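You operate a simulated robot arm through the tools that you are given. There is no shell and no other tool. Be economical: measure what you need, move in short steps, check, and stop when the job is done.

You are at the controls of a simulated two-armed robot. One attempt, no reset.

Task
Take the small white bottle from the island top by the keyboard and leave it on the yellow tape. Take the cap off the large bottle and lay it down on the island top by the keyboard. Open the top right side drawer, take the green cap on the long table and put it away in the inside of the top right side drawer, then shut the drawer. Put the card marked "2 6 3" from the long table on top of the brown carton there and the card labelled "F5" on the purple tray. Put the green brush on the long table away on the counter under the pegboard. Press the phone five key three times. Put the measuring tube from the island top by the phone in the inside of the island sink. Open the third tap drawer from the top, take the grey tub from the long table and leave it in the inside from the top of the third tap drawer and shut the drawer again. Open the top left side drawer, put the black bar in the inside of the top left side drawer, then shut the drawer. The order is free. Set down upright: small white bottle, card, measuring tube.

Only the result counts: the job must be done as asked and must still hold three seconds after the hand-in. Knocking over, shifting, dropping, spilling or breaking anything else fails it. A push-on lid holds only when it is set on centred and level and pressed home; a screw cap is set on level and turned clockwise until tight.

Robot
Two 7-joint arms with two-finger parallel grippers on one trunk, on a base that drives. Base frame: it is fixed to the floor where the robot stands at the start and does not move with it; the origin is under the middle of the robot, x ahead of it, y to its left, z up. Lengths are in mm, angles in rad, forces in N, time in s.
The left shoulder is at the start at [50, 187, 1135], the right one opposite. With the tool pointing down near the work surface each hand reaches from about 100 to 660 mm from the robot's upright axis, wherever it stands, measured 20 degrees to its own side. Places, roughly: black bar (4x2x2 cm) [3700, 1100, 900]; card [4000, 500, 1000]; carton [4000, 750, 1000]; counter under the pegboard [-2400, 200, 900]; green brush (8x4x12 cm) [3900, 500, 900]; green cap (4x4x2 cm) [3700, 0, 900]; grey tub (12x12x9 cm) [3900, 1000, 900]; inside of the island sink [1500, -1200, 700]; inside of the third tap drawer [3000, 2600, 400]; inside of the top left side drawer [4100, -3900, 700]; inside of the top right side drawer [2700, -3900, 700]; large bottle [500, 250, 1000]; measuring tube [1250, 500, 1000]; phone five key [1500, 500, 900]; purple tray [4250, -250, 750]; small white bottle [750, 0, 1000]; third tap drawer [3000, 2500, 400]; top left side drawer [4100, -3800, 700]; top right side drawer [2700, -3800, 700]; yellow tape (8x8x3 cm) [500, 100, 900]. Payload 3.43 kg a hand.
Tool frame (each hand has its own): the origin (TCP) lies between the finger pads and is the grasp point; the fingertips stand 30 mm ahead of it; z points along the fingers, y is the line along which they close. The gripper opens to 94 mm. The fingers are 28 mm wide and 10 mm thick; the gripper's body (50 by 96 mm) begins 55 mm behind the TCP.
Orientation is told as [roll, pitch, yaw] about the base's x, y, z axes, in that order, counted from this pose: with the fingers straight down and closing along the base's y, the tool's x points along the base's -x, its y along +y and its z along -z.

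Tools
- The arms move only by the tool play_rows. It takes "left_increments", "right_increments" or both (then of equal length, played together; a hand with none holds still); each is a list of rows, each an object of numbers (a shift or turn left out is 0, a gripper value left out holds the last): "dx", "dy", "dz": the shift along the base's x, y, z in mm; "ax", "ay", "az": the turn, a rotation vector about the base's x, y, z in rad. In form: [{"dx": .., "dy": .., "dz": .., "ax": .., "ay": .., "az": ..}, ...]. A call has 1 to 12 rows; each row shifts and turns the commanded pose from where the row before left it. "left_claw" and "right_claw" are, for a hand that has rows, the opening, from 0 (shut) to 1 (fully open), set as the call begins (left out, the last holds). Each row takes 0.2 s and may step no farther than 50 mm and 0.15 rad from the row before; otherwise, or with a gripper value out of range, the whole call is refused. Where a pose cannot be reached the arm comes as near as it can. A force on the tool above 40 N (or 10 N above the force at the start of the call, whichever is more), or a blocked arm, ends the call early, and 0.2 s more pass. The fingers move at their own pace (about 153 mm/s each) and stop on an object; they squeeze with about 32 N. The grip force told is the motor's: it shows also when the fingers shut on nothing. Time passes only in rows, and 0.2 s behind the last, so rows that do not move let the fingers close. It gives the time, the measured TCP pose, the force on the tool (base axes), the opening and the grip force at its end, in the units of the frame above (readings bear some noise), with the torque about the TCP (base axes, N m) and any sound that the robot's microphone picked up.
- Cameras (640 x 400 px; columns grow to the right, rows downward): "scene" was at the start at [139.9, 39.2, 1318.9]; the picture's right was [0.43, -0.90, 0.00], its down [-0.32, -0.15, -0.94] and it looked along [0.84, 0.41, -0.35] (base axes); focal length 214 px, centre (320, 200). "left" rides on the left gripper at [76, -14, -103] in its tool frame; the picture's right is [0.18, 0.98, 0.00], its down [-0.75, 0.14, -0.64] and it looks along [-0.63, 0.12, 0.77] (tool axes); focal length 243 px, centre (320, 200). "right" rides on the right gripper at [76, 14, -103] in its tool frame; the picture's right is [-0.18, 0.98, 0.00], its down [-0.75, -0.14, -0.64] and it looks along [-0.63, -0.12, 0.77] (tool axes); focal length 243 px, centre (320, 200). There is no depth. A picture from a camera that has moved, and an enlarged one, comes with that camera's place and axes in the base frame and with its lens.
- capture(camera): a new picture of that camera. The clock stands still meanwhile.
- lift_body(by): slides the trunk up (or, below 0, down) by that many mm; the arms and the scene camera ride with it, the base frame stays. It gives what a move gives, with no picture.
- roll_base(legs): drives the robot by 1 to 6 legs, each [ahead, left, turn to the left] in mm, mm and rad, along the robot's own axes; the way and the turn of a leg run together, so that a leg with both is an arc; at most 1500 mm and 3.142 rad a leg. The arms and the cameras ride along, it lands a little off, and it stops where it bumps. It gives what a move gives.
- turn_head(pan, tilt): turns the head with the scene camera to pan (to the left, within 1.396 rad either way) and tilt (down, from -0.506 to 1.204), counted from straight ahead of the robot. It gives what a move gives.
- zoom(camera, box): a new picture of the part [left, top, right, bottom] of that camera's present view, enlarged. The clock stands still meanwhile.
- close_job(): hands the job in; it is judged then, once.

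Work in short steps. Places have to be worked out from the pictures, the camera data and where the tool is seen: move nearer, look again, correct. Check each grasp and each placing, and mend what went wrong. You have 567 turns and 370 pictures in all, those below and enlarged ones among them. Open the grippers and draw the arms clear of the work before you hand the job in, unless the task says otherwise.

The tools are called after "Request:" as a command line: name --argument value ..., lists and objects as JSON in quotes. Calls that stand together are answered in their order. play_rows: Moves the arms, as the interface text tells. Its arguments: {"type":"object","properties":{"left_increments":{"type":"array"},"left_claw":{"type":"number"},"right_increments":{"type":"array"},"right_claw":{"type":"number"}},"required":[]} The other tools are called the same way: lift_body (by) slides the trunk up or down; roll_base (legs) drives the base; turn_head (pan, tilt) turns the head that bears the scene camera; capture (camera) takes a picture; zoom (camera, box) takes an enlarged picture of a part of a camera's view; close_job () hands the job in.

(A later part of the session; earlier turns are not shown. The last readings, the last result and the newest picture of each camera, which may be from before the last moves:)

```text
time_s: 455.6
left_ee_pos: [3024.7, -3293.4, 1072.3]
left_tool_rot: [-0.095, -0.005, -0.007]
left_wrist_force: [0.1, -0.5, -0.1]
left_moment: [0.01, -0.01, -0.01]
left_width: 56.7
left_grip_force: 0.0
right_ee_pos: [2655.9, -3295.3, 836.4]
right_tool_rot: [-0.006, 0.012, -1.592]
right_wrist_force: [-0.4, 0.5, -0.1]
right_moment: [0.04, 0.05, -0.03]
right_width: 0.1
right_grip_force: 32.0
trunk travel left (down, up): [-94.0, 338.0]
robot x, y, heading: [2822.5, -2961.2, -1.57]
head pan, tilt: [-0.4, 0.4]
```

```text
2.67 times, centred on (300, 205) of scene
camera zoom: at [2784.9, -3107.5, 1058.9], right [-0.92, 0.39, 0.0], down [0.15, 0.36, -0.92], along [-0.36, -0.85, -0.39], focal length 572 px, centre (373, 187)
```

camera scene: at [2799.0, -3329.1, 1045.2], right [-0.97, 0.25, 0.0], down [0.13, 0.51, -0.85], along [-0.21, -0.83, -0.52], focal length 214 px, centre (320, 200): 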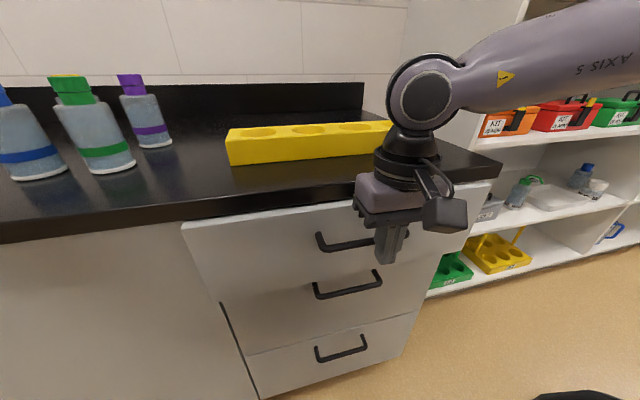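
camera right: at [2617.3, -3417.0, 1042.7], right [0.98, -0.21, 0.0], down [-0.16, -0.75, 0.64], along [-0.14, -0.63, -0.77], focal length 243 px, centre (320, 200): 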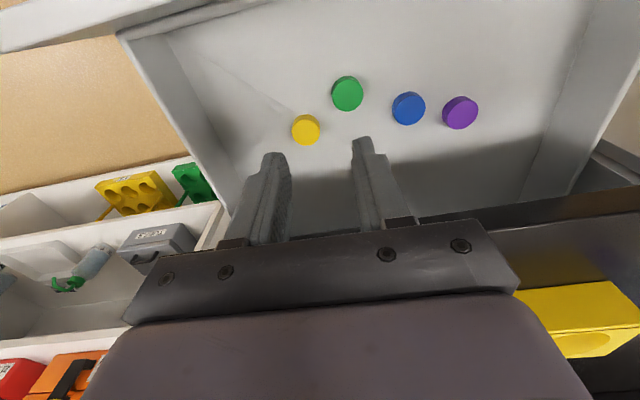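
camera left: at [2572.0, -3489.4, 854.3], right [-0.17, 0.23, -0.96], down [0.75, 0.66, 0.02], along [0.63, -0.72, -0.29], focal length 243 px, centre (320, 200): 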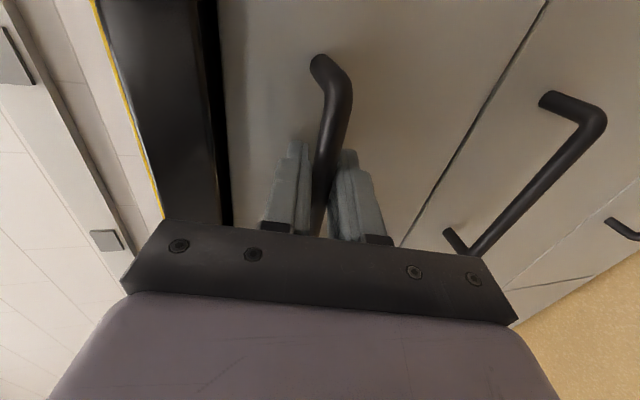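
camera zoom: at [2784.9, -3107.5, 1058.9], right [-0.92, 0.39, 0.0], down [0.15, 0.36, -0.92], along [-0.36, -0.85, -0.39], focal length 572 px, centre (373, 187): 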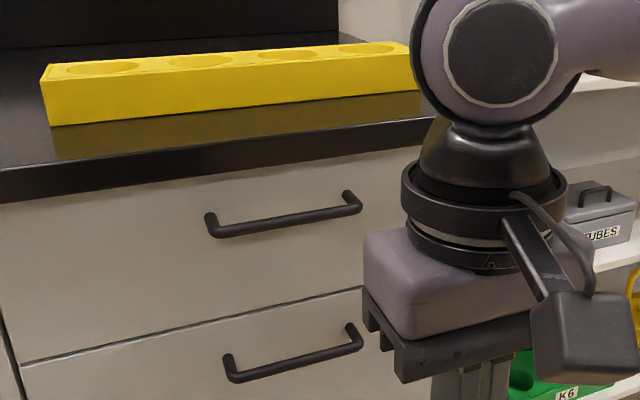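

The drawer is shut flush. Next, open the top left drawer while here: drive left to x≈3850 and look.

Request:
play_rows --right_increments '[{"dy": 20, "dz": 45}, {"dy": 20, "dz": 45}, {"dz": 40}, {}]'

Request:
roll_base --legs '[[0, 1030, 0]]'

Request:
turn_head --pan 0.1 --tilt 0.4

Request:
capture --camera "scene"

```text
time_s: 456.6
left_ee_pos: [3026.7, -3293.2, 1072.9]
left_tool_rot: [-0.094, -0.005, -0.006]
left_wrist_force: [0.5, 0.2, 0.7]
left_moment: [0.01, -0.02, 0.02]
left_width: 56.6
left_grip_force: 0.0
right_ee_pos: [2656.8, -3252.4, 967.2]
right_tool_rot: [-0.006, 0.014, -1.592]
right_wrist_force: [-0.3, -0.5, -0.6]
right_moment: [-0.03, 0.05, 0.01]
right_width: 0.0
right_grip_force: 31.6
trunk travel left (down, up): [-94.0, 338.0]
robot x, y, heading: [2821.0, -2958.7, -1.572]
head pan, tilt: [-0.4, 0.4]
```

```text
time_s: 466.1
left_ee_pos: [4066.9, -3305.2, 1073.7]
left_tool_rot: [-0.094, -0.004, -0.022]
left_wrist_force: [0.6, 0.8, -0.6]
left_moment: [-0.01, 0.04, 0.02]
left_width: 56.5
left_grip_force: 0.0
right_ee_pos: [3699.9, -3259.0, 967.0]
right_tool_rot: [-0.005, 0.012, -1.607]
right_wrist_force: [-0.1, 0.3, 0.7]
right_moment: [-0.03, 0.02, 0.01]
right_width: 0.0
right_grip_force: 32.4
trunk travel left (down, up): [-94.0, 338.0]
robot x, y, heading: [3871.4, -2971.0, -1.588]
head pan, tilt: [-0.4, 0.4]
```

```text
time_s: 467.0
left_ee_pos: [4066.1, -3304.2, 1071.5]
left_tool_rot: [-0.096, -0.005, -0.023]
left_wrist_force: [-0.6, 0.1, 0.6]
left_moment: [0.0, 0.0, -0.01]
left_width: 56.5
left_grip_force: 0.1
right_ee_pos: [3698.2, -3257.9, 966.9]
right_tool_rot: [-0.004, 0.014, -1.606]
right_wrist_force: [-0.3, -0.2, -0.4]
right_moment: [-0.01, 0.03, -0.02]
right_width: 0.0
right_grip_force: 31.8
trunk travel left (down, up): [-94.0, 338.0]
robot x, y, heading: [3870.1, -2971.5, -1.588]
head pan, tilt: [0.099, 0.4]
```

```text
158 pictures are left
camera scene: at [3873.8, -3123.1, 1059.0], right [-1.0, -0.08, 0.0], down [-0.03, 0.39, -0.92], along [0.08, -0.92, -0.39], focal length 214 px, centre (320, 200)
```

scene: 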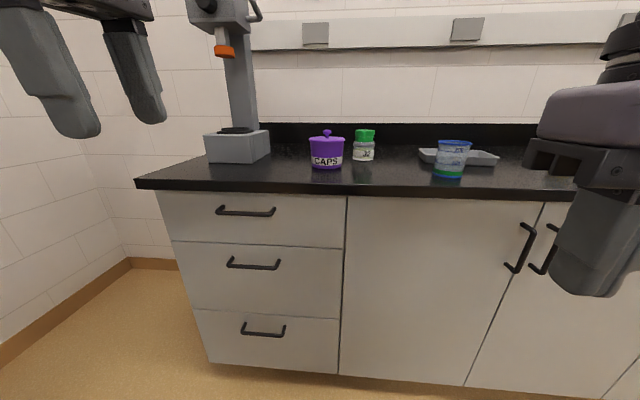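

Left drawer handle ≈(4106,−3595,815). Pitch the left hand forward again and move the base into the same relative position as before.

Request:
play_rows --left_increments '[{"dy": -30, "dz": -25, "ax": -0.12}, {"dy": -30, "dz": -25, "ax": -0.14}, {"dy": -30, "dz": -25, "ax": -0.14}, {"dy": -25, "dz": -25, "ax": -0.14}, {"dy": -25, "dz": -25, "ax": -0.14}, {"dy": -20, "dz": -25, "ax": -0.14}, {"dy": -20, "dz": -25, "ax": -0.14}, {"dy": -15, "dz": -25, "ax": -0.14}, {"dz": -25, "ax": -0.14}, {}]' --left_claw 0.5

Request:
roll_base --legs '[[15, 35, 0.01]]'

Request:
capture --camera "left"

```text
time_s: 469.2
left_ee_pos: [4065.6, -3499.4, 848.8]
left_tool_rot: [-1.335, -0.022, -0.005]
left_wrist_force: [-0.3, 0.1, -0.2]
left_moment: [-0.02, -0.01, -0.02]
left_width: 47.0
left_grip_force: 0.1
right_ee_pos: [3698.7, -3258.7, 968.0]
right_tool_rot: [-0.005, 0.013, -1.609]
right_wrist_force: [-0.8, -0.1, -0.2]
right_moment: [0.04, -0.01, 0.01]
right_width: 0.0
right_grip_force: 32.0
trunk travel left (down, up): [-94.0, 338.0]
robot x, y, heading: [3866.8, -2971.4, -1.584]
head pan, tilt: [0.099, 0.4]
```

```text
time_s: 470.2
left_ee_pos: [4104.5, -3513.0, 848.8]
left_tool_rot: [-1.336, -0.023, 0.007]
left_wrist_force: [0.2, 0.3, 0.4]
left_moment: [-0.02, -0.01, 0.04]
left_width: 47.1
left_grip_force: 0.1
right_ee_pos: [3735.3, -3276.0, 967.4]
right_tool_rot: [-0.004, 0.011, -1.597]
right_wrist_force: [-0.2, -0.1, 0.2]
right_moment: [-0.01, -0.01, 0.0]
right_width: 0.0
right_grip_force: 31.7
trunk travel left (down, up): [-94.0, 338.0]
robot x, y, heading: [3902.1, -2986.8, -1.575]
head pan, tilt: [0.099, 0.4]
```

```text
157 pictures are left
camera left: at [4027.8, -3417.2, 884.3], right [-0.16, 0.23, -0.96], down [0.75, 0.66, 0.03], along [0.64, -0.71, -0.28], focal length 243 px, centre (320, 200)
```

left: 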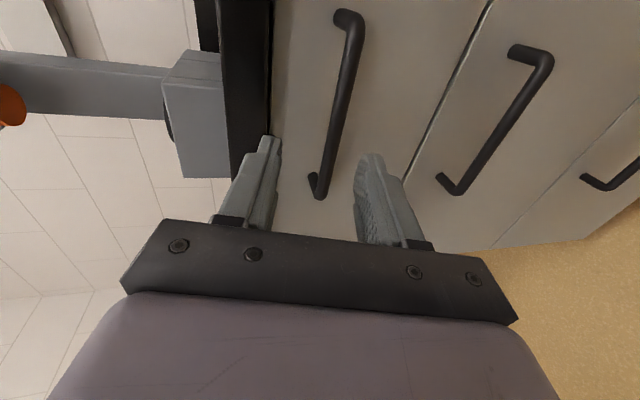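

Lower the trunk 31 mm and drive forward 73 mm onto the handle.

Request:
lift_body --by -31

Request:
roll_base --legs '[[72, 0, 0]]'

Request:
capture --camera "left"

```text
time_s: 471.0
left_ee_pos: [4105.6, -3511.9, 819.4]
left_tool_rot: [-1.336, -0.024, 0.007]
left_wrist_force: [-1.0, -0.1, 0.1]
left_moment: [-0.04, -0.05, 0.0]
left_width: 47.1
left_grip_force: 0.1
right_ee_pos: [3735.6, -3275.5, 935.9]
right_tool_rot: [-0.003, 0.014, -1.597]
right_wrist_force: [-0.2, 0.8, 0.9]
right_moment: [0.01, 0.0, -0.01]
right_width: 0.0
right_grip_force: 32.3
trunk travel left (down, up): [-63.0, 369.0]
robot x, y, heading: [3903.1, -2986.9, -1.575]
head pan, tilt: [0.099, 0.4]
```

```text
time_s: 472.0
left_ee_pos: [4105.7, -3582.4, 818.3]
left_tool_rot: [-1.336, -0.023, 0.008]
left_wrist_force: [-0.3, -0.5, 0.6]
left_moment: [-0.01, 0.04, -0.03]
left_width: 47.1
left_grip_force: 0.1
right_ee_pos: [3735.5, -3345.4, 936.0]
right_tool_rot: [-0.005, 0.012, -1.595]
right_wrist_force: [1.2, -0.1, 0.0]
right_moment: [-0.02, 0.02, -0.01]
right_width: 0.1
right_grip_force: 32.2
trunk travel left (down, up): [-63.0, 369.0]
robot x, y, heading: [3903.0, -3057.5, -1.577]
head pan, tilt: [0.099, 0.4]
```

```text
156 pictures are left
camera left: at [4028.2, -3486.4, 853.4], right [-0.16, 0.23, -0.96], down [0.75, 0.66, 0.03], along [0.64, -0.71, -0.28], focal length 243 px, centre (320, 200)
```

left: 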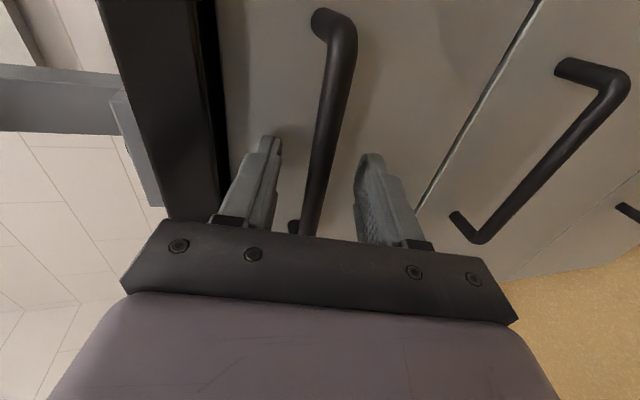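

The bar is between the fingers. Close and pull by backing up.

Request:
play_rows --left_increments '[{}, {}, {}]' --left_claw 0

Request:
roll_base --legs '[[-120, 0, 0], [-110, 0, 0]]'

Request:
capture --camera "scene"

```text
time_s: 472.8
left_ee_pos: [4105.3, -3580.6, 820.4]
left_tool_rot: [-1.34, -0.019, 0.009]
left_wrist_force: [0.1, 11.1, 8.8]
left_moment: [-0.05, 1.53, 0.33]
left_width: 12.2
left_grip_force: 44.5
right_ee_pos: [3734.6, -3344.2, 936.0]
right_tool_rot: [-0.003, 0.012, -1.595]
right_wrist_force: [-0.2, 0.0, -0.4]
right_moment: [0.01, -0.03, 0.0]
right_width: 0.1
right_grip_force: 32.3
trunk travel left (down, up): [-63.0, 369.0]
robot x, y, heading: [3902.8, -3053.1, -1.574]
head pan, tilt: [0.099, 0.4]
```

```text
time_s: 474.8
left_ee_pos: [4106.2, -3348.3, 820.4]
left_tool_rot: [-1.338, -0.022, 0.007]
left_wrist_force: [1.1, 0.4, 17.8]
left_moment: [-0.09, 1.11, 0.77]
left_width: 12.3
left_grip_force: 44.5
right_ee_pos: [3735.6, -3111.3, 935.9]
right_tool_rot: [-0.003, 0.009, -1.601]
right_wrist_force: [-0.5, 0.1, -0.5]
right_moment: [0.07, 0.0, -0.01]
right_width: 0.0
right_grip_force: 32.0
trunk travel left (down, up): [-63.0, 369.0]
robot x, y, heading: [3905.4, -2824.2, -1.569]
head pan, tilt: [0.099, 0.4]
```

```text
155 pictures are left
camera scene: at [3909.4, -2973.9, 1028.3], right [-1.0, -0.09, 0.0], down [-0.04, 0.39, -0.92], along [0.09, -0.92, -0.39], focal length 214 px, centre (320, 200)
```

scene: 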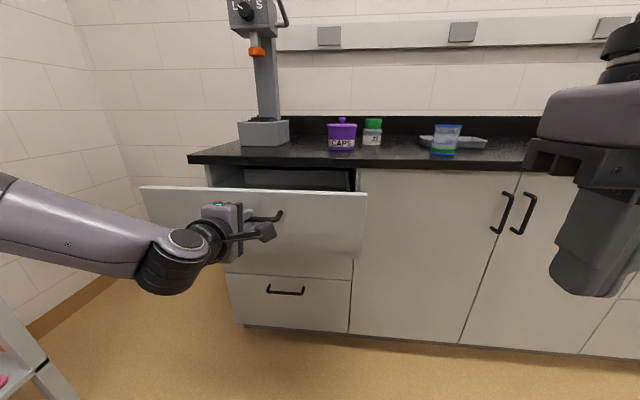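

Drawer open. Release, retract and re-fold the left hand to its upright pose.

Request:
play_rows --left_increments '[{}, {}, {"dy": 25}, {"dy": 25, "dz": 20}, {"dy": 15, "dz": 40, "ax": 0.12}, {"dy": 20, "dz": 40, "ax": 0.14}, {"dy": 20, "dz": 30, "ax": 0.14}, {"dy": 20, "dz": 25, "ax": 0.14}, {"dy": 20, "dz": 20, "ax": 0.14}, {"dy": 20, "ax": 0.14}, {"dy": 10, "ax": 0.14}, {"ax": 0.14}]' --left_claw 0.6

Request:
play_rows --left_increments '[{"ax": 0.14}, {"ax": 0.09, "az": -0.1}, {"az": -0.15}, {"az": -0.15}, {"az": -0.15}, {"az": -0.15}, {"az": -0.15}, {"az": -0.15}, {"az": -0.15}, {"az": -0.15}, {"az": -0.15}, {"az": -0.1}]'

Request:
lift_body --by 290

```text
time_s: 477.4
left_ee_pos: [4106.8, -3176.3, 993.3]
left_tool_rot: [-0.234, -0.016, -0.018]
left_wrist_force: [0.0, 0.0, 0.4]
left_moment: [-0.04, 0.0, 0.0]
left_width: 56.8
left_grip_force: 0.0
right_ee_pos: [3736.4, -3112.9, 935.0]
right_tool_rot: [-0.005, 0.011, -1.598]
right_wrist_force: [0.1, 0.7, -0.7]
right_moment: [0.01, 0.04, 0.02]
right_width: 0.1
right_grip_force: 32.2
trunk travel left (down, up): [-63.0, 369.0]
robot x, y, heading: [3901.7, -2822.0, -1.573]
head pan, tilt: [0.099, 0.4]
```

```text
time_s: 480.0
left_ee_pos: [4105.1, -3174.8, 993.2]
left_tool_rot: [-0.008, -0.008, -1.572]
left_wrist_force: [-1.1, 0.5, 0.0]
left_moment: [-0.01, 0.01, -0.02]
left_width: 56.6
left_grip_force: 0.1
right_ee_pos: [3735.9, -3111.6, 937.6]
right_tool_rot: [-0.006, 0.012, -1.597]
right_wrist_force: [0.6, 0.2, 0.9]
right_moment: [-0.02, -0.04, 0.02]
right_width: 0.1
right_grip_force: 31.7
trunk travel left (down, up): [-63.0, 369.0]
robot x, y, heading: [3905.6, -2822.3, -1.572]
head pan, tilt: [0.099, 0.4]
```

```text
time_s: 482.9
left_ee_pos: [4105.8, -3175.0, 1282.7]
left_tool_rot: [-0.007, -0.007, -1.571]
left_wrist_force: [-0.6, -0.4, 0.5]
left_moment: [-0.03, 0.03, 0.01]
left_width: 56.4
left_grip_force: 0.3
right_ee_pos: [3735.1, -3113.0, 1226.1]
right_tool_rot: [-0.006, 0.012, -1.6]
right_wrist_force: [0.1, 0.4, 0.5]
right_moment: [0.04, 0.02, 0.01]
right_width: 0.0
right_grip_force: 32.3
trunk travel left (down, up): [-353.0, 79.0]
robot x, y, heading: [3901.5, -2819.3, -1.576]
head pan, tilt: [0.099, 0.4]
```

Now drive back to the long table's left end for the black bar (≈3724,1067).

Request:
roll_base --legs '[[0, -1060, 0], [-1500, 0, 0], [-1500, 0, 0], [-1000, 0, 0], [0, 0, 1.57], [380, 0, 0]]'

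Request:
turn_head --pan -0.1 --tilt 0.65

Request:
capture --camera "scene"

```text
time_s: 516.7
left_ee_pos: [3661.7, 1376.2, 1282.8]
left_tool_rot: [-0.006, -0.007, -0.02]
left_wrist_force: [0.2, 0.4, 0.3]
left_moment: [0.0, 0.01, -0.01]
left_width: 56.3
left_grip_force: 0.1
right_ee_pos: [3593.3, 1006.6, 1224.7]
right_tool_rot: [-0.004, 0.013, -0.054]
right_wrist_force: [-0.1, 0.8, -0.2]
right_moment: [-0.06, 0.02, 0.0]
right_width: 0.0
right_grip_force: 31.6
trunk travel left (down, up): [-353.0, 79.0]
robot x, y, heading: [3306.7, 1182.8, -0.035]
head pan, tilt: [0.099, 0.4]
stopped in leg 6: the robot was blocked; the commanded pose is now the measured one
```

```text
time_s: 517.5
left_ee_pos: [3665.2, 1376.2, 1283.0]
left_tool_rot: [-0.007, -0.004, -0.02]
left_wrist_force: [-0.3, 0.4, 0.1]
left_moment: [0.05, 0.02, 0.03]
left_width: 56.5
left_grip_force: 0.1
right_ee_pos: [3593.9, 1006.3, 1225.2]
right_tool_rot: [-0.005, 0.016, -0.054]
right_wrist_force: [0.1, 0.1, 0.0]
right_moment: [-0.01, 0.02, 0.04]
right_width: 0.3
right_grip_force: 32.3
trunk travel left (down, up): [-353.0, 79.0]
robot x, y, heading: [3309.3, 1185.3, -0.03]
head pan, tilt: [-0.099, 0.649]
```

```text
154 pictures are left
camera scene: at [3450.2, 1168.3, 1295.5], right [-0.13, -0.99, 0.0], down [-0.6, 0.08, -0.8], along [0.79, -0.1, -0.6], focal length 214 px, centre (320, 200)
```

scene: 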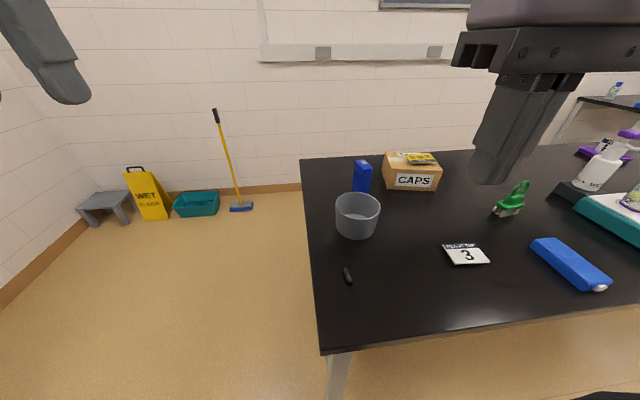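

Back off 15 mm from the leg and bring the right hand over the bar.

Request:
roll_base --legs '[[-15, 0, 0.03]]'

Request:
play_rows --right_increments '[{"dx": 25, "dy": 16, "dz": -40, "az": 0.03}, {"dx": 25, "dy": 16, "dz": -40}, {"dx": 25, "dy": 16, "dz": -40}, {"dx": 25, "dy": 16, "dz": -40}, {}]' --right_claw 0.7

Request:
capture --camera "right"

```text
time_s: 518.2
left_ee_pos: [3642.8, 1385.8, 1283.2]
left_tool_rot: [-0.007, -0.002, 0.009]
left_wrist_force: [-0.1, 1.0, 0.2]
left_moment: [0.01, 0.0, 0.0]
left_width: 56.4
left_grip_force: 0.1
right_ee_pos: [3583.6, 1016.1, 1225.9]
right_tool_rot: [-0.006, 0.014, -0.023]
right_wrist_force: [-0.4, 0.1, -0.3]
right_moment: [-0.02, -0.05, 0.01]
right_width: 0.1
right_grip_force: 32.2
trunk travel left (down, up): [-353.0, 79.0]
robot x, y, heading: [3292.2, 1185.7, -0.002]
head pan, tilt: [-0.099, 0.649]
```

```text
time_s: 519.5
left_ee_pos: [3645.1, 1387.2, 1280.9]
left_tool_rot: [-0.004, -0.002, 0.008]
left_wrist_force: [0.1, 0.6, 0.0]
left_moment: [0.03, 0.01, -0.02]
left_width: 56.2
left_grip_force: 0.1
right_ee_pos: [3680.2, 1046.6, 1099.1]
right_tool_rot: [-0.004, 0.016, 0.008]
right_wrist_force: [0.2, 0.0, -1.5]
right_moment: [-0.01, 0.04, -0.01]
right_width: 65.9
right_grip_force: 0.0
right hand out of reach, approached as far as the arm can: row 3, 4
trunk travel left (down, up): [-353.0, 79.0]
robot x, y, heading: [3293.7, 1183.3, 0.002]
head pan, tilt: [-0.099, 0.649]
```

```text
153 pictures are left
camera right: at [3606.2, 1060.5, 1202.9], right [0.18, 0.98, -0.01], down [0.76, -0.13, 0.63], along [0.62, -0.12, -0.78], focal length 243 px, centre (320, 200)
```

right: 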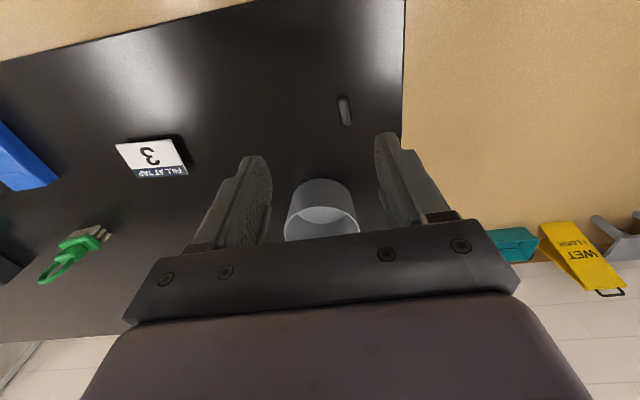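

Lower the trunk 140 mm, then fine-position over the bar (3722,1070).

Request:
lift_body --by -140

Request:
play_rows --right_increments '[{"dx": 21, "dy": 12}, {"dx": 21, "dy": 12}, {}]'

Request:
capture --camera "right"

```text
time_s: 521.1
left_ee_pos: [3644.0, 1386.6, 1142.5]
left_tool_rot: [-0.007, -0.003, 0.007]
left_wrist_force: [-0.1, -0.2, -0.4]
left_moment: [-0.01, 0.03, 0.0]
left_width: 56.3
left_grip_force: 0.0
right_ee_pos: [3679.7, 1046.5, 958.8]
right_tool_rot: [-0.005, 0.016, 0.007]
right_wrist_force: [0.0, -0.1, -0.6]
right_moment: [0.04, -0.01, 0.0]
right_width: 65.5
right_grip_force: 0.1
trunk travel left (down, up): [-213.0, 219.0]
robot x, y, heading: [3291.6, 1183.6, -0.003]
head pan, tilt: [-0.099, 0.649]
```

```text
time_s: 521.9
left_ee_pos: [3643.9, 1386.3, 1142.4]
left_tool_rot: [-0.005, -0.003, 0.009]
left_wrist_force: [-0.1, 0.6, -0.1]
left_moment: [-0.01, 0.02, -0.01]
left_width: 56.4
left_grip_force: 0.1
right_ee_pos: [3692.1, 1046.0, 956.5]
right_tool_rot: [-0.004, 0.013, 0.006]
right_wrist_force: [0.3, 0.5, -0.7]
right_moment: [-0.02, 0.0, 0.01]
right_width: 66.0
right_grip_force: 0.0
right hand out of reach, approached as far as the arm can: row 1, 2
trunk travel left (down, up): [-213.0, 219.0]
robot x, y, heading: [3290.4, 1184.2, 0.002]
head pan, tilt: [-0.099, 0.649]
```

```text
152 pictures are left
camera right: at [3616.4, 1059.4, 1062.0], right [0.18, 0.98, -0.01], down [0.76, -0.13, 0.63], along [0.62, -0.12, -0.78], focal length 243 px, centre (320, 200)
```

right: 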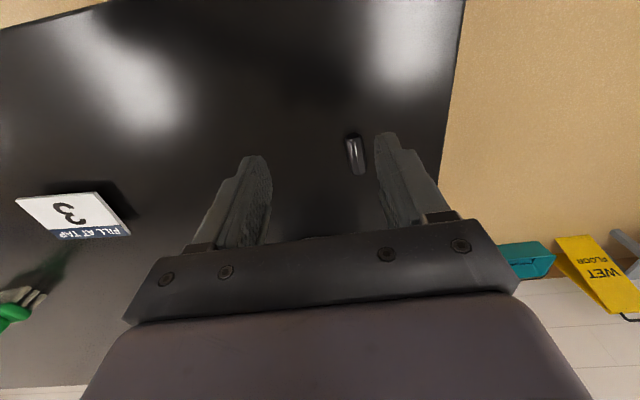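

The right arm is limited toward the centre; shift the base instead (+25 mm y, +10 x).

Request:
roll_base --legs '[[10, 26, 0]]'

Request:
play_rows --right_increments '[{"dx": 20}, {}]'

```text
time_s: 522.8
left_ee_pos: [3654.6, 1412.1, 1141.9]
left_tool_rot: [-0.006, -0.003, 0.009]
left_wrist_force: [-0.3, 0.2, 0.0]
left_moment: [-0.02, 0.0, 0.01]
left_width: 56.5
left_grip_force: 0.1
right_ee_pos: [3700.7, 1072.1, 957.1]
right_tool_rot: [-0.004, 0.014, 0.007]
right_wrist_force: [-0.4, 0.1, 0.3]
right_moment: [0.02, -0.01, 0.06]
right_width: 66.0
right_grip_force: 0.0
trunk travel left (down, up): [-213.0, 219.0]
robot x, y, heading: [3304.9, 1212.8, 0.002]
head pan, tilt: [-0.099, 0.649]
```

```text
time_s: 523.4
left_ee_pos: [3653.8, 1413.1, 1143.2]
left_tool_rot: [-0.006, -0.003, 0.012]
left_wrist_force: [0.0, 0.0, 0.0]
left_moment: [0.02, 0.01, -0.02]
left_width: 56.6
left_grip_force: 0.1
right_ee_pos: [3704.4, 1068.5, 963.8]
right_tool_rot: [-0.002, 0.014, 0.008]
right_wrist_force: [0.7, 0.3, -0.2]
right_moment: [0.0, 0.01, -0.03]
right_width: 66.0
right_grip_force: 0.1
right hand out of reach, approached as far as the arm can: row 1
trunk travel left (down, up): [-213.0, 219.0]
robot x, y, heading: [3304.2, 1208.1, 0.002]
head pan, tilt: [-0.099, 0.649]
```

The arm seems in an awkward posture. Test whether yawing the hand frees reach.

Request:
play_rows --right_increments '[{"az": -0.15}, {"az": -0.15}, {"az": -0.15}, {"az": -0.15}, {"dx": 20}, {"dx": 20}, {}]'

```text
time_s: 525.0
left_ee_pos: [3653.1, 1412.6, 1142.3]
left_tool_rot: [-0.006, -0.004, 0.009]
left_wrist_force: [0.6, 0.3, 0.4]
left_moment: [-0.03, -0.02, -0.02]
left_width: 56.5
left_grip_force: 0.1
right_ee_pos: [3719.2, 1063.1, 966.4]
right_tool_rot: [-0.002, 0.012, -0.592]
right_wrist_force: [0.8, -0.9, 0.1]
right_moment: [0.0, 0.01, 0.01]
right_width: 65.7
right_grip_force: 0.0
right hand out of reach, approached as far as the arm can: row 5, 6
trunk travel left (down, up): [-213.0, 219.0]
robot x, y, heading: [3301.9, 1206.2, -0.001]
head pan, tilt: [-0.099, 0.649]
```

Reset the posture: raise the hand near its original starting pose, then extend again.

Request:
play_rows --right_increments '[{"dz": 45, "az": 0.1}, {"dz": 45, "az": 0.1}, {"dx": -40, "dz": 25, "az": 0.1}, {"dx": -45, "dy": 20, "az": 0.1}, {"dx": -40, "dy": 30, "az": 0.1}, {"dy": 30, "az": 0.1}, {"dy": 30}, {}]'

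Request:
play_rows --right_increments '[{"dx": 40, "dy": -15, "dz": -10}, {"dx": 40, "dy": -15, "dz": -20}, {"dx": 40, "dy": -15, "dz": -20}, {"dx": 30, "dy": -15, "dz": -20}, {"dx": 20, "dz": -20}, {}]'

```text
time_s: 526.8
left_ee_pos: [3653.4, 1412.5, 1140.9]
left_tool_rot: [-0.004, -0.003, 0.009]
left_wrist_force: [0.1, 0.6, -0.4]
left_moment: [0.03, 0.01, -0.04]
left_width: 56.2
left_grip_force: 0.1
right_ee_pos: [3586.3, 1058.1, 1131.0]
right_tool_rot: [-0.024, 0.006, -0.047]
right_wrist_force: [-0.4, -0.5, -0.2]
right_moment: [-0.01, -0.04, 0.0]
right_width: 65.6
right_grip_force: 0.1
right hand out of reach, approached as far as the arm can: row 1, 2, 5, 6, 7
trunk travel left (down, up): [-213.0, 219.0]
robot x, y, heading: [3301.1, 1209.3, 0.003]
head pan, tilt: [-0.099, 0.649]
```

```text
time_s: 528.2
left_ee_pos: [3654.1, 1412.6, 1141.7]
left_tool_rot: [-0.006, -0.002, 0.01]
left_wrist_force: [-0.1, -0.9, 0.6]
left_moment: [-0.01, 0.0, -0.02]
left_width: 56.1
left_grip_force: 0.1
right_ee_pos: [3755.9, 1001.6, 1043.0]
right_tool_rot: [-0.026, 0.005, -0.048]
right_wrist_force: [0.3, 0.0, -0.3]
right_moment: [-0.02, -0.02, 0.02]
right_width: 66.0
right_grip_force: 0.1
trunk travel left (down, up): [-213.0, 219.0]
robot x, y, heading: [3304.0, 1209.2, 0.004]
head pan, tilt: [-0.099, 0.649]
```

The limit is only toward the centre line. Shift the base 60 mm further left so the bar is at a comfortable lateral offset.

Request:
roll_base --legs '[[-4, 62, 0]]'

Request:
play_rows --right_increments '[{"dx": -15, "dy": 3, "dz": -30, "az": 0.05}, {"dx": -15, "dz": -30, "ax": 0.02}, {"dz": -20}, {}]'

Request:
capture --camera "right"

```text
time_s: 529.5
left_ee_pos: [3649.7, 1476.2, 1141.1]
left_tool_rot: [-0.008, -0.004, 0.011]
left_wrist_force: [0.0, 0.1, -0.2]
left_moment: [-0.01, 0.0, 0.0]
left_width: 56.2
left_grip_force: 0.0
right_ee_pos: [3752.0, 1064.4, 1043.2]
right_tool_rot: [-0.027, 0.005, -0.05]
right_wrist_force: [1.0, 0.9, 0.4]
right_moment: [-0.01, 0.02, 0.0]
right_width: 66.0
right_grip_force: 0.1
trunk travel left (down, up): [-213.0, 219.0]
robot x, y, heading: [3298.7, 1268.7, 0.007]
head pan, tilt: [-0.099, 0.649]
```

```text
time_s: 530.5
left_ee_pos: [3649.5, 1474.6, 1142.4]
left_tool_rot: [-0.007, -0.002, 0.01]
left_wrist_force: [0.0, 0.5, 1.0]
left_moment: [0.01, -0.03, 0.01]
left_width: 56.3
left_grip_force: 0.0
right_ee_pos: [3720.4, 1067.5, 961.7]
right_tool_rot: [-0.004, 0.005, 0.0]
right_wrist_force: [-0.7, 1.0, 0.2]
right_moment: [0.0, -0.01, 0.02]
right_width: 66.0
right_grip_force: 0.0
trunk travel left (down, up): [-213.0, 219.0]
robot x, y, heading: [3300.7, 1267.8, 0.0]
head pan, tilt: [-0.099, 0.649]
```

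```text
151 pictures are left
camera right: at [3646.4, 1081.7, 1067.1], right [0.18, 0.98, -0.01], down [0.76, -0.14, 0.64], along [0.63, -0.12, -0.77], focal length 243 px, centre (320, 200)
```

right: 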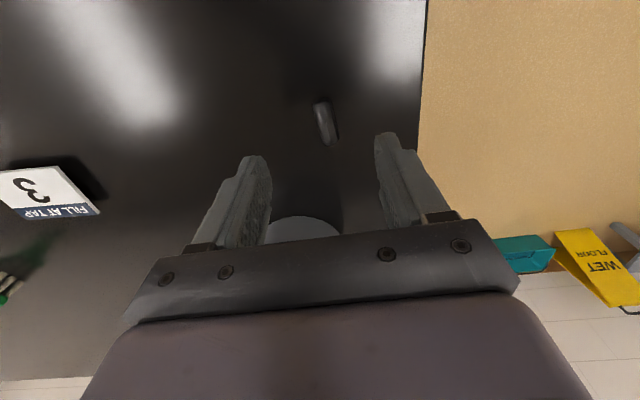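

Align with the bar (yaw +0.13) and lower around it.

Request:
play_rows --right_increments '[{"dx": 3, "dy": 3, "dz": -30, "az": 0.13}, {"dz": -25}, {"dz": -15}, {}]'

Request:
play_rows --right_increments '[{}, {}, {}]' --right_claw 0

Request:
play_rows --right_increments '[{"dz": 20}, {"dz": 40}, {"dz": 40}, {}]'

Request:
capture --camera "right"

```text
time_s: 531.5
left_ee_pos: [3649.5, 1475.0, 1142.9]
left_tool_rot: [-0.004, -0.004, 0.011]
left_wrist_force: [-0.3, 0.5, -0.9]
left_moment: [0.02, 0.02, -0.03]
left_width: 56.3
left_grip_force: 0.1
right_ee_pos: [3723.4, 1070.4, 892.8]
right_tool_rot: [-0.007, 0.005, 0.131]
right_wrist_force: [0.3, 0.0, -0.1]
right_moment: [-0.03, 0.05, -0.01]
right_width: 65.6
right_grip_force: 0.1
trunk travel left (down, up): [-213.0, 219.0]
robot x, y, heading: [3299.5, 1270.2, 0.002]
head pan, tilt: [-0.099, 0.649]
```

```text
time_s: 532.3
left_ee_pos: [3649.7, 1474.6, 1142.1]
left_tool_rot: [-0.004, -0.005, 0.01]
left_wrist_force: [-0.7, -1.0, 1.0]
left_moment: [0.02, -0.01, 0.0]
left_width: 56.5
left_grip_force: 0.0
right_ee_pos: [3723.7, 1070.5, 892.0]
right_tool_rot: [-0.005, 0.005, 0.13]
right_wrist_force: [-0.7, -0.3, 0.5]
right_moment: [0.01, 0.0, 0.0]
right_width: 13.1
right_grip_force: 32.4
trunk travel left (down, up): [-213.0, 219.0]
robot x, y, heading: [3297.8, 1272.3, 0.005]
head pan, tilt: [-0.099, 0.649]
```

```text
time_s: 533.3
left_ee_pos: [3650.7, 1473.7, 1141.5]
left_tool_rot: [-0.005, -0.002, 0.009]
left_wrist_force: [0.2, 0.0, 0.2]
left_moment: [0.02, 0.0, -0.01]
left_width: 56.5
left_grip_force: 0.0
right_ee_pos: [3723.4, 1071.6, 991.5]
right_tool_rot: [-0.006, 0.005, 0.13]
right_wrist_force: [0.3, -0.3, -0.3]
right_moment: [0.0, 0.0, 0.02]
right_width: 13.3
right_grip_force: 32.3
trunk travel left (down, up): [-213.0, 219.0]
robot x, y, heading: [3300.8, 1267.7, 0.005]
head pan, tilt: [-0.099, 0.649]
```

```text
150 pictures are left
camera right: at [3648.1, 1076.5, 1095.2], right [0.05, 1.0, -0.01], down [0.77, -0.04, 0.64], along [0.64, -0.04, -0.77], focal length 243 px, centre (320, 200)
```

right: 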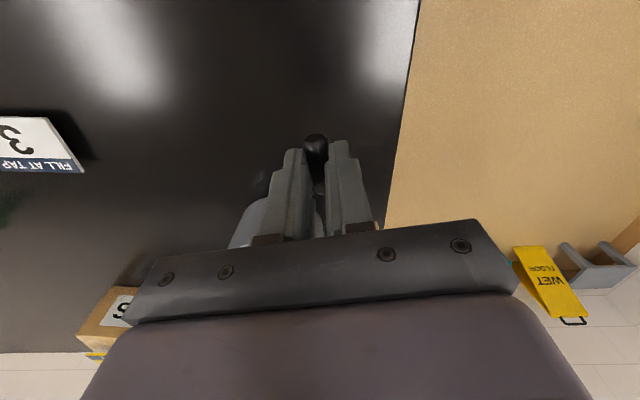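

Black bar held. Raise it and drive to the open left drawer.

Request:
play_rows --right_increments '[{"dz": 45}, {"dz": 45}, {"dx": -30}, {"dx": -30}, {}]'

Request:
roll_base --legs '[[-440, 0, 0], [0, 0, -1.573], [1500, 0, 0], [1500, 0, 0], [1000, 0, 0], [0, 1400, 0]]'

Request:
lift_body --by -125

Request:
turn_head --pan -0.25 --tilt 0.5

Request:
capture --camera "scene"

```text
time_s: 534.5
left_ee_pos: [3649.0, 1474.7, 1142.8]
left_tool_rot: [-0.005, -0.003, 0.01]
left_wrist_force: [0.4, -0.6, -0.6]
left_moment: [0.0, 0.02, 0.02]
left_width: 56.7
left_grip_force: 0.2
right_ee_pos: [3664.4, 1067.4, 1081.7]
right_tool_rot: [-0.007, 0.007, 0.131]
right_wrist_force: [0.5, 0.2, -0.3]
right_moment: [-0.02, 0.01, 0.04]
right_width: 13.2
right_grip_force: 32.1
trunk travel left (down, up): [-213.0, 219.0]
robot x, y, heading: [3296.0, 1270.5, 0.007]
head pan, tilt: [-0.099, 0.649]
```

```text
time_s: 571.8
left_ee_pos: [4260.4, -3199.8, 1141.8]
left_tool_rot: [-0.005, -0.003, -1.647]
left_wrist_force: [-0.3, 0.0, -0.2]
left_moment: [0.0, -0.04, 0.01]
left_width: 56.4
left_grip_force: 0.0
right_ee_pos: [3854.7, -3179.7, 1081.1]
right_tool_rot: [-0.005, 0.006, -1.527]
right_wrist_force: [-0.5, -0.4, 0.2]
right_moment: [0.02, 0.0, 0.04]
right_width: 13.4
right_grip_force: 31.4
trunk travel left (down, up): [-213.0, 219.0]
robot x, y, heading: [4087.8, -2834.8, -1.656]
head pan, tilt: [-0.099, 0.649]
```

```text
time_s: 573.3
left_ee_pos: [4260.6, -3201.2, 1018.1]
left_tool_rot: [-0.004, -0.003, -1.648]
left_wrist_force: [0.3, 0.7, -0.4]
left_moment: [0.0, 0.0, 0.0]
left_width: 56.2
left_grip_force: 0.0
right_ee_pos: [3852.9, -3179.9, 956.0]
right_tool_rot: [-0.006, 0.004, -1.529]
right_wrist_force: [0.4, 0.0, 0.0]
right_moment: [0.0, 0.01, 0.03]
right_width: 13.5
right_grip_force: 32.1
trunk travel left (down, up): [-88.0, 344.0]
robot x, y, heading: [4086.6, -2837.2, -1.652]
head pan, tilt: [-0.099, 0.649]
```

```text
time_s: 574.0
left_ee_pos: [4261.3, -3200.4, 1017.2]
left_tool_rot: [-0.006, -0.003, -1.647]
left_wrist_force: [-0.4, 0.1, -0.4]
left_moment: [-0.02, 0.0, 0.0]
left_width: 56.4
left_grip_force: 0.2
right_ee_pos: [3854.0, -3179.6, 958.2]
right_tool_rot: [-0.006, 0.005, -1.528]
right_wrist_force: [0.3, -0.1, -0.2]
right_moment: [0.02, 0.0, 0.0]
right_width: 13.2
right_grip_force: 31.8
trunk travel left (down, up): [-88.0, 344.0]
robot x, y, heading: [4089.9, -2836.7, -1.655]
head pan, tilt: [-0.25, 0.499]
```

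```text
149 pictures are left
camera scene: at [4050.4, -2978.7, 1043.8], right [-0.94, 0.33, 0.0], down [0.16, 0.45, -0.88], along [-0.29, -0.83, -0.48], focal length 214 px, centre (320, 200)
```

scene: 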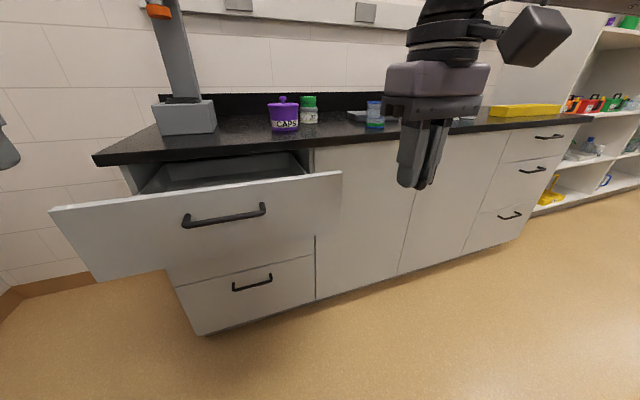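

Align the base: left 195 mm, heading correction, and forward 180 mm.

Request:
roll_base --legs '[[0, 0, 0.084], [0, 195, 0], [180, 0, 0]]'

Request:
play_rows --right_increments '[{"dx": 10, "dy": -35}, {"dx": 10, "dy": -35}, {"dx": 5, "dy": -30}, {}]'

Request:
capture --camera "right"

Request:
capture --camera "scene"

```text
time_s: 578.0
left_ee_pos: [4478.2, -3373.1, 1017.5]
left_tool_rot: [-0.006, -0.003, -1.568]
left_wrist_force: [0.2, 0.3, -0.4]
left_moment: [-0.01, 0.01, -0.03]
left_width: 56.5
left_grip_force: 0.0
right_ee_pos: [4071.2, -3384.4, 956.9]
right_tool_rot: [-0.007, 0.005, -1.449]
right_wrist_force: [0.6, -1.0, -0.4]
right_moment: [0.02, 0.05, -0.02]
right_width: 13.0
right_grip_force: 32.3
trunk travel left (down, up): [-88.0, 344.0]
robot x, y, heading: [4278.9, -3021.5, -1.576]
head pan, tilt: [-0.25, 0.499]
```

```text
time_s: 579.0
left_ee_pos: [4478.0, -3373.2, 1017.6]
left_tool_rot: [-0.004, -0.004, -1.57]
left_wrist_force: [-0.4, -0.2, 0.1]
left_moment: [0.0, -0.02, 0.02]
left_width: 56.6
left_grip_force: 0.1
right_ee_pos: [4068.2, -3464.0, 944.4]
right_tool_rot: [-0.004, 0.006, -1.451]
right_wrist_force: [0.2, -0.3, 0.6]
right_moment: [0.03, 0.02, -0.02]
right_width: 13.3
right_grip_force: 32.0
right hand out of reach, approached as far as the arm can: row 2, 3
trunk travel left (down, up): [-88.0, 344.0]
robot x, y, heading: [4278.7, -3023.4, -1.581]
head pan, tilt: [-0.25, 0.499]
```

```text
148 pictures are left
camera right: at [4074.1, -3387.2, 1048.1], right [1.0, -0.06, -0.01], down [-0.05, -0.77, 0.64], along [-0.05, -0.64, -0.77], focal length 243 px, centre (320, 200)
```

right: 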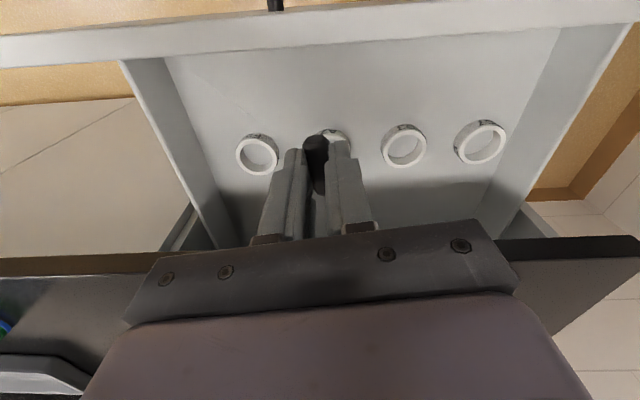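

```text
147 pictures are left
camera scene: at [4251.2, -3168.4, 1043.8], right [-0.97, 0.25, 0.0], down [0.12, 0.46, -0.88], along [-0.22, -0.85, -0.48], focal length 214 px, centre (320, 200)
```

scene: 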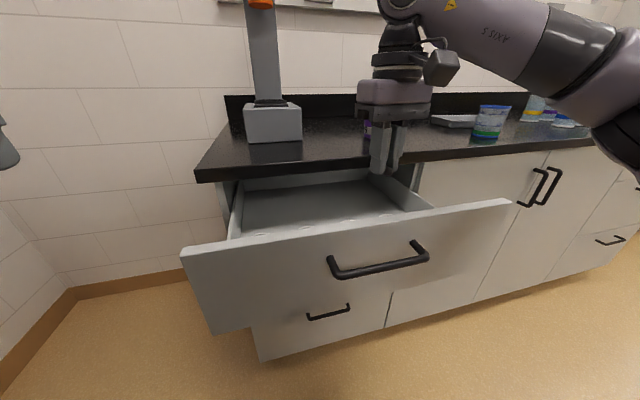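

Rings sit in a row at y≈−3560; I'll lay the bar in the gap at x≈4025. Lower while moving deeper.

Request:
play_rows --right_increments '[{"dx": -15, "dy": -12, "dz": -35}, {"dx": -15, "dy": -15, "dz": -35}, {"dx": -12, "dy": -15, "dz": -35}, {"dy": -10, "dz": -30}, {}]'

Request:
capture --camera "right"

```text
time_s: 580.2
left_ee_pos: [4477.5, -3374.4, 1017.5]
left_tool_rot: [-0.006, -0.003, -1.568]
left_wrist_force: [0.3, -0.9, -0.5]
left_moment: [0.0, -0.02, 0.0]
left_width: 56.4
left_grip_force: 0.0
right_ee_pos: [4028.4, -3516.0, 805.2]
right_tool_rot: [-0.005, 0.005, -1.449]
right_wrist_force: [-0.5, -1.3, -0.2]
right_moment: [0.03, 0.0, -0.04]
right_width: 13.1
right_grip_force: 32.1
trunk travel left (down, up): [-88.0, 344.0]
robot x, y, heading: [4280.5, -3020.3, -1.584]
head pan, tilt: [-0.25, 0.499]
```

```text
146 pictures are left
camera right: at [4032.7, -3439.6, 910.2], right [1.0, -0.06, -0.01], down [-0.05, -0.77, 0.64], along [-0.05, -0.64, -0.77], focal length 243 px, centre (320, 200)
```

right: 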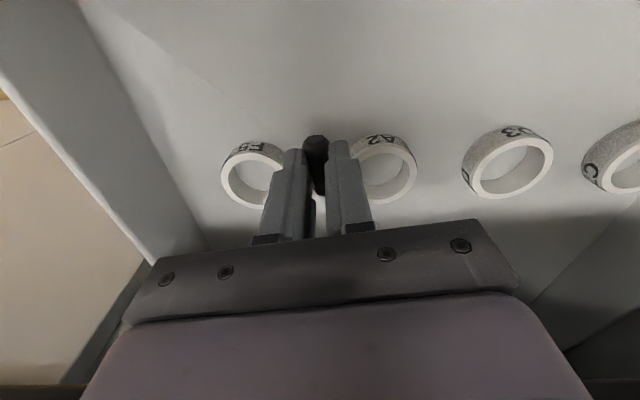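

The gap between rings is wide enough. Lower to contact.

Request:
play_rows --right_increments '[{"dz": -25}, {"dz": -15}, {"dz": -5}, {"dz": -3}, {"dz": -2}, {"dz": -2}, {}]'

```text
time_s: 581.8
left_ee_pos: [4478.8, -3373.2, 1016.7]
left_tool_rot: [-0.005, -0.004, -1.569]
left_wrist_force: [-0.4, 0.0, 0.0]
left_moment: [0.0, -0.04, -0.04]
left_width: 56.6
left_grip_force: 0.1
right_ee_pos: [4027.7, -3516.3, 756.1]
right_tool_rot: [-0.004, 0.005, -1.449]
right_wrist_force: [-1.0, 0.3, -0.2]
right_moment: [0.01, 0.0, -0.01]
right_width: 13.5
right_grip_force: 31.8
trunk travel left (down, up): [-88.0, 344.0]
robot x, y, heading: [4278.9, -3019.6, -1.581]
head pan, tilt: [-0.25, 0.499]
```

Request:
play_rows --right_increments '[{"dz": -2}, {"dz": -1.5}, {"dz": -1.5}, {}]'

```text
time_s: 582.8
left_ee_pos: [4478.4, -3373.5, 1017.4]
left_tool_rot: [-0.005, -0.004, -1.57]
left_wrist_force: [0.0, -0.5, 0.0]
left_moment: [0.02, -0.01, 0.0]
left_width: 56.4
left_grip_force: 0.2
right_ee_pos: [4027.8, -3514.5, 752.5]
right_tool_rot: [-0.007, 0.006, -1.447]
right_wrist_force: [-0.8, -1.4, 1.9]
right_moment: [0.3, -0.09, 0.11]
right_width: 13.1
right_grip_force: 31.7
trunk travel left (down, up): [-88.0, 344.0]
robot x, y, heading: [4276.6, -3019.8, -1.579]
head pan, tilt: [-0.25, 0.499]
```

Touching. Release slightly and rise.

Request:
play_rows --right_increments '[{}, {}, {"dz": 20}, {"dz": 40}, {"dz": 45}, {"dz": 45}, {"dy": 10, "dz": 30}, {}]' --right_claw 0.28

Request:
capture --camera "right"

```text
time_s: 584.6
left_ee_pos: [4477.6, -3373.8, 1017.1]
left_tool_rot: [-0.006, -0.003, -1.569]
left_wrist_force: [0.1, 1.2, 0.1]
left_moment: [0.03, 0.02, 0.0]
left_width: 56.4
left_grip_force: 0.0
right_ee_pos: [4026.5, -3504.7, 934.4]
right_tool_rot: [-0.005, 0.006, -1.451]
right_wrist_force: [-0.2, 0.5, -0.3]
right_moment: [-0.01, -0.01, -0.01]
right_width: 26.5
right_grip_force: 0.0
trunk travel left (down, up): [-88.0, 344.0]
robot x, y, heading: [4276.6, -3019.2, -1.584]
head pan, tilt: [-0.25, 0.499]
```

```text
145 pictures are left
camera right: at [4032.8, -3429.0, 1038.2], right [1.0, -0.07, -0.01], down [-0.05, -0.77, 0.64], along [-0.05, -0.64, -0.77], focal length 243 px, centre (320, 200)
```

right: 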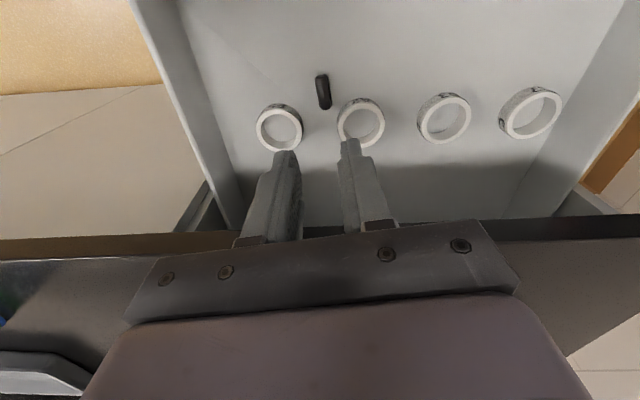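

The bar lies in the drawer. Now shut it the same way.

Request:
play_rows --right_increments '[{"dx": 20, "dy": 40, "dz": 15}, {"dx": 25, "dy": 42}, {"dx": 25, "dy": 42}, {}]' --right_claw 0

Request:
roll_base --legs '[[-140, 0, 0.01]]'

Request:
play_rows --right_increments '[{"dz": -40}, {"dz": -40}, {"dz": -30}, {}]'

Request:
roll_base --legs '[[200, 0, 0], [100, 0, 0], [60, 0, 0]]'

Request:
capture --camera "scene"

```text
time_s: 585.6
left_ee_pos: [4478.9, -3372.2, 1017.8]
left_tool_rot: [-0.004, -0.002, -1.568]
left_wrist_force: [0.8, 0.1, -0.4]
left_moment: [-0.04, -0.03, 0.01]
left_width: 56.6
left_grip_force: 0.0
right_ee_pos: [4101.5, -3382.2, 947.2]
right_tool_rot: [-0.006, 0.005, -1.451]
right_wrist_force: [0.2, -0.4, 0.6]
right_moment: [0.0, 0.0, -0.03]
right_width: 0.1
right_grip_force: 32.5
trunk travel left (down, up): [-88.0, 344.0]
robot x, y, heading: [4281.6, -3022.6, -1.579]
head pan, tilt: [-0.25, 0.499]
```

```text
time_s: 586.9
left_ee_pos: [4483.2, -3231.3, 1016.6]
left_tool_rot: [-0.007, -0.001, -1.554]
left_wrist_force: [-0.9, -0.1, -0.1]
left_moment: [0.01, 0.0, -0.01]
left_width: 56.4
left_grip_force: 0.0
right_ee_pos: [4105.7, -3244.7, 947.6]
right_tool_rot: [-0.007, 0.005, -1.435]
right_wrist_force: [-0.1, 0.5, -0.1]
right_moment: [-0.02, 0.01, -0.02]
right_width: 0.0
right_grip_force: 32.2
trunk travel left (down, up): [-88.0, 344.0]
robot x, y, heading: [4278.6, -2878.7, -1.568]
head pan, tilt: [-0.25, 0.499]
```

```text
time_s: 587.9
left_ee_pos: [4483.9, -3231.4, 1017.3]
left_tool_rot: [-0.005, -0.004, -1.556]
left_wrist_force: [0.1, 0.3, 0.3]
left_moment: [-0.01, -0.01, 0.01]
left_width: 56.5
left_grip_force: 0.1
right_ee_pos: [4107.6, -3244.9, 838.1]
right_tool_rot: [-0.005, 0.005, -1.436]
right_wrist_force: [0.8, 0.4, -0.4]
right_moment: [0.03, 0.02, 0.01]
right_width: 0.0
right_grip_force: 31.5
trunk travel left (down, up): [-88.0, 344.0]
robot x, y, heading: [4276.4, -2885.2, -1.567]
head pan, tilt: [-0.25, 0.499]
```

```text
time_s: 590.8
left_ee_pos: [4480.0, -3564.4, 1016.9]
left_tool_rot: [-0.004, -0.004, -1.566]
left_wrist_force: [-0.5, 0.0, -0.1]
left_moment: [0.01, 0.01, -0.01]
left_width: 56.6
left_grip_force: 0.0
right_ee_pos: [4104.4, -3566.8, 841.8]
right_tool_rot: [-0.004, 0.019, -1.457]
right_wrist_force: [-1.1, 6.7, 6.7]
right_moment: [-0.6, 0.0, -0.27]
right_width: 0.0
right_grip_force: 31.7
trunk travel left (down, up): [-88.0, 344.0]
robot x, y, heading: [4279.8, -3213.2, -1.577]
head pan, tilt: [-0.25, 0.499]
stopped in leg 3: the force on the tool passed its limit at 92 N (the readings are from after the stop); the commanded pose is now the measured one
```

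```text
144 pictures are left
camera scene: at [4251.4, -3360.0, 1043.9], right [-0.97, 0.25, 0.0], down [0.12, 0.46, -0.88], along [-0.22, -0.85, -0.48], focal length 214 px, centre (320, 200)
```

scene: 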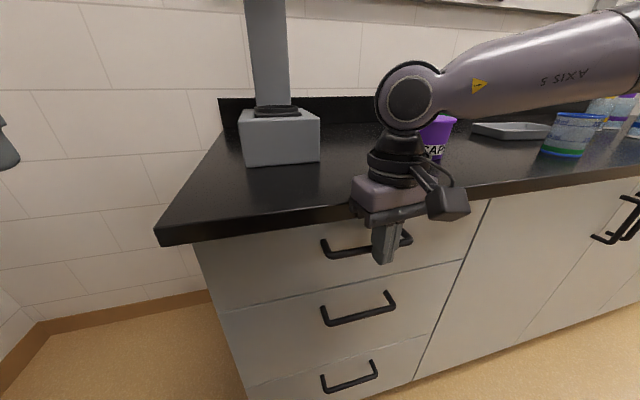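

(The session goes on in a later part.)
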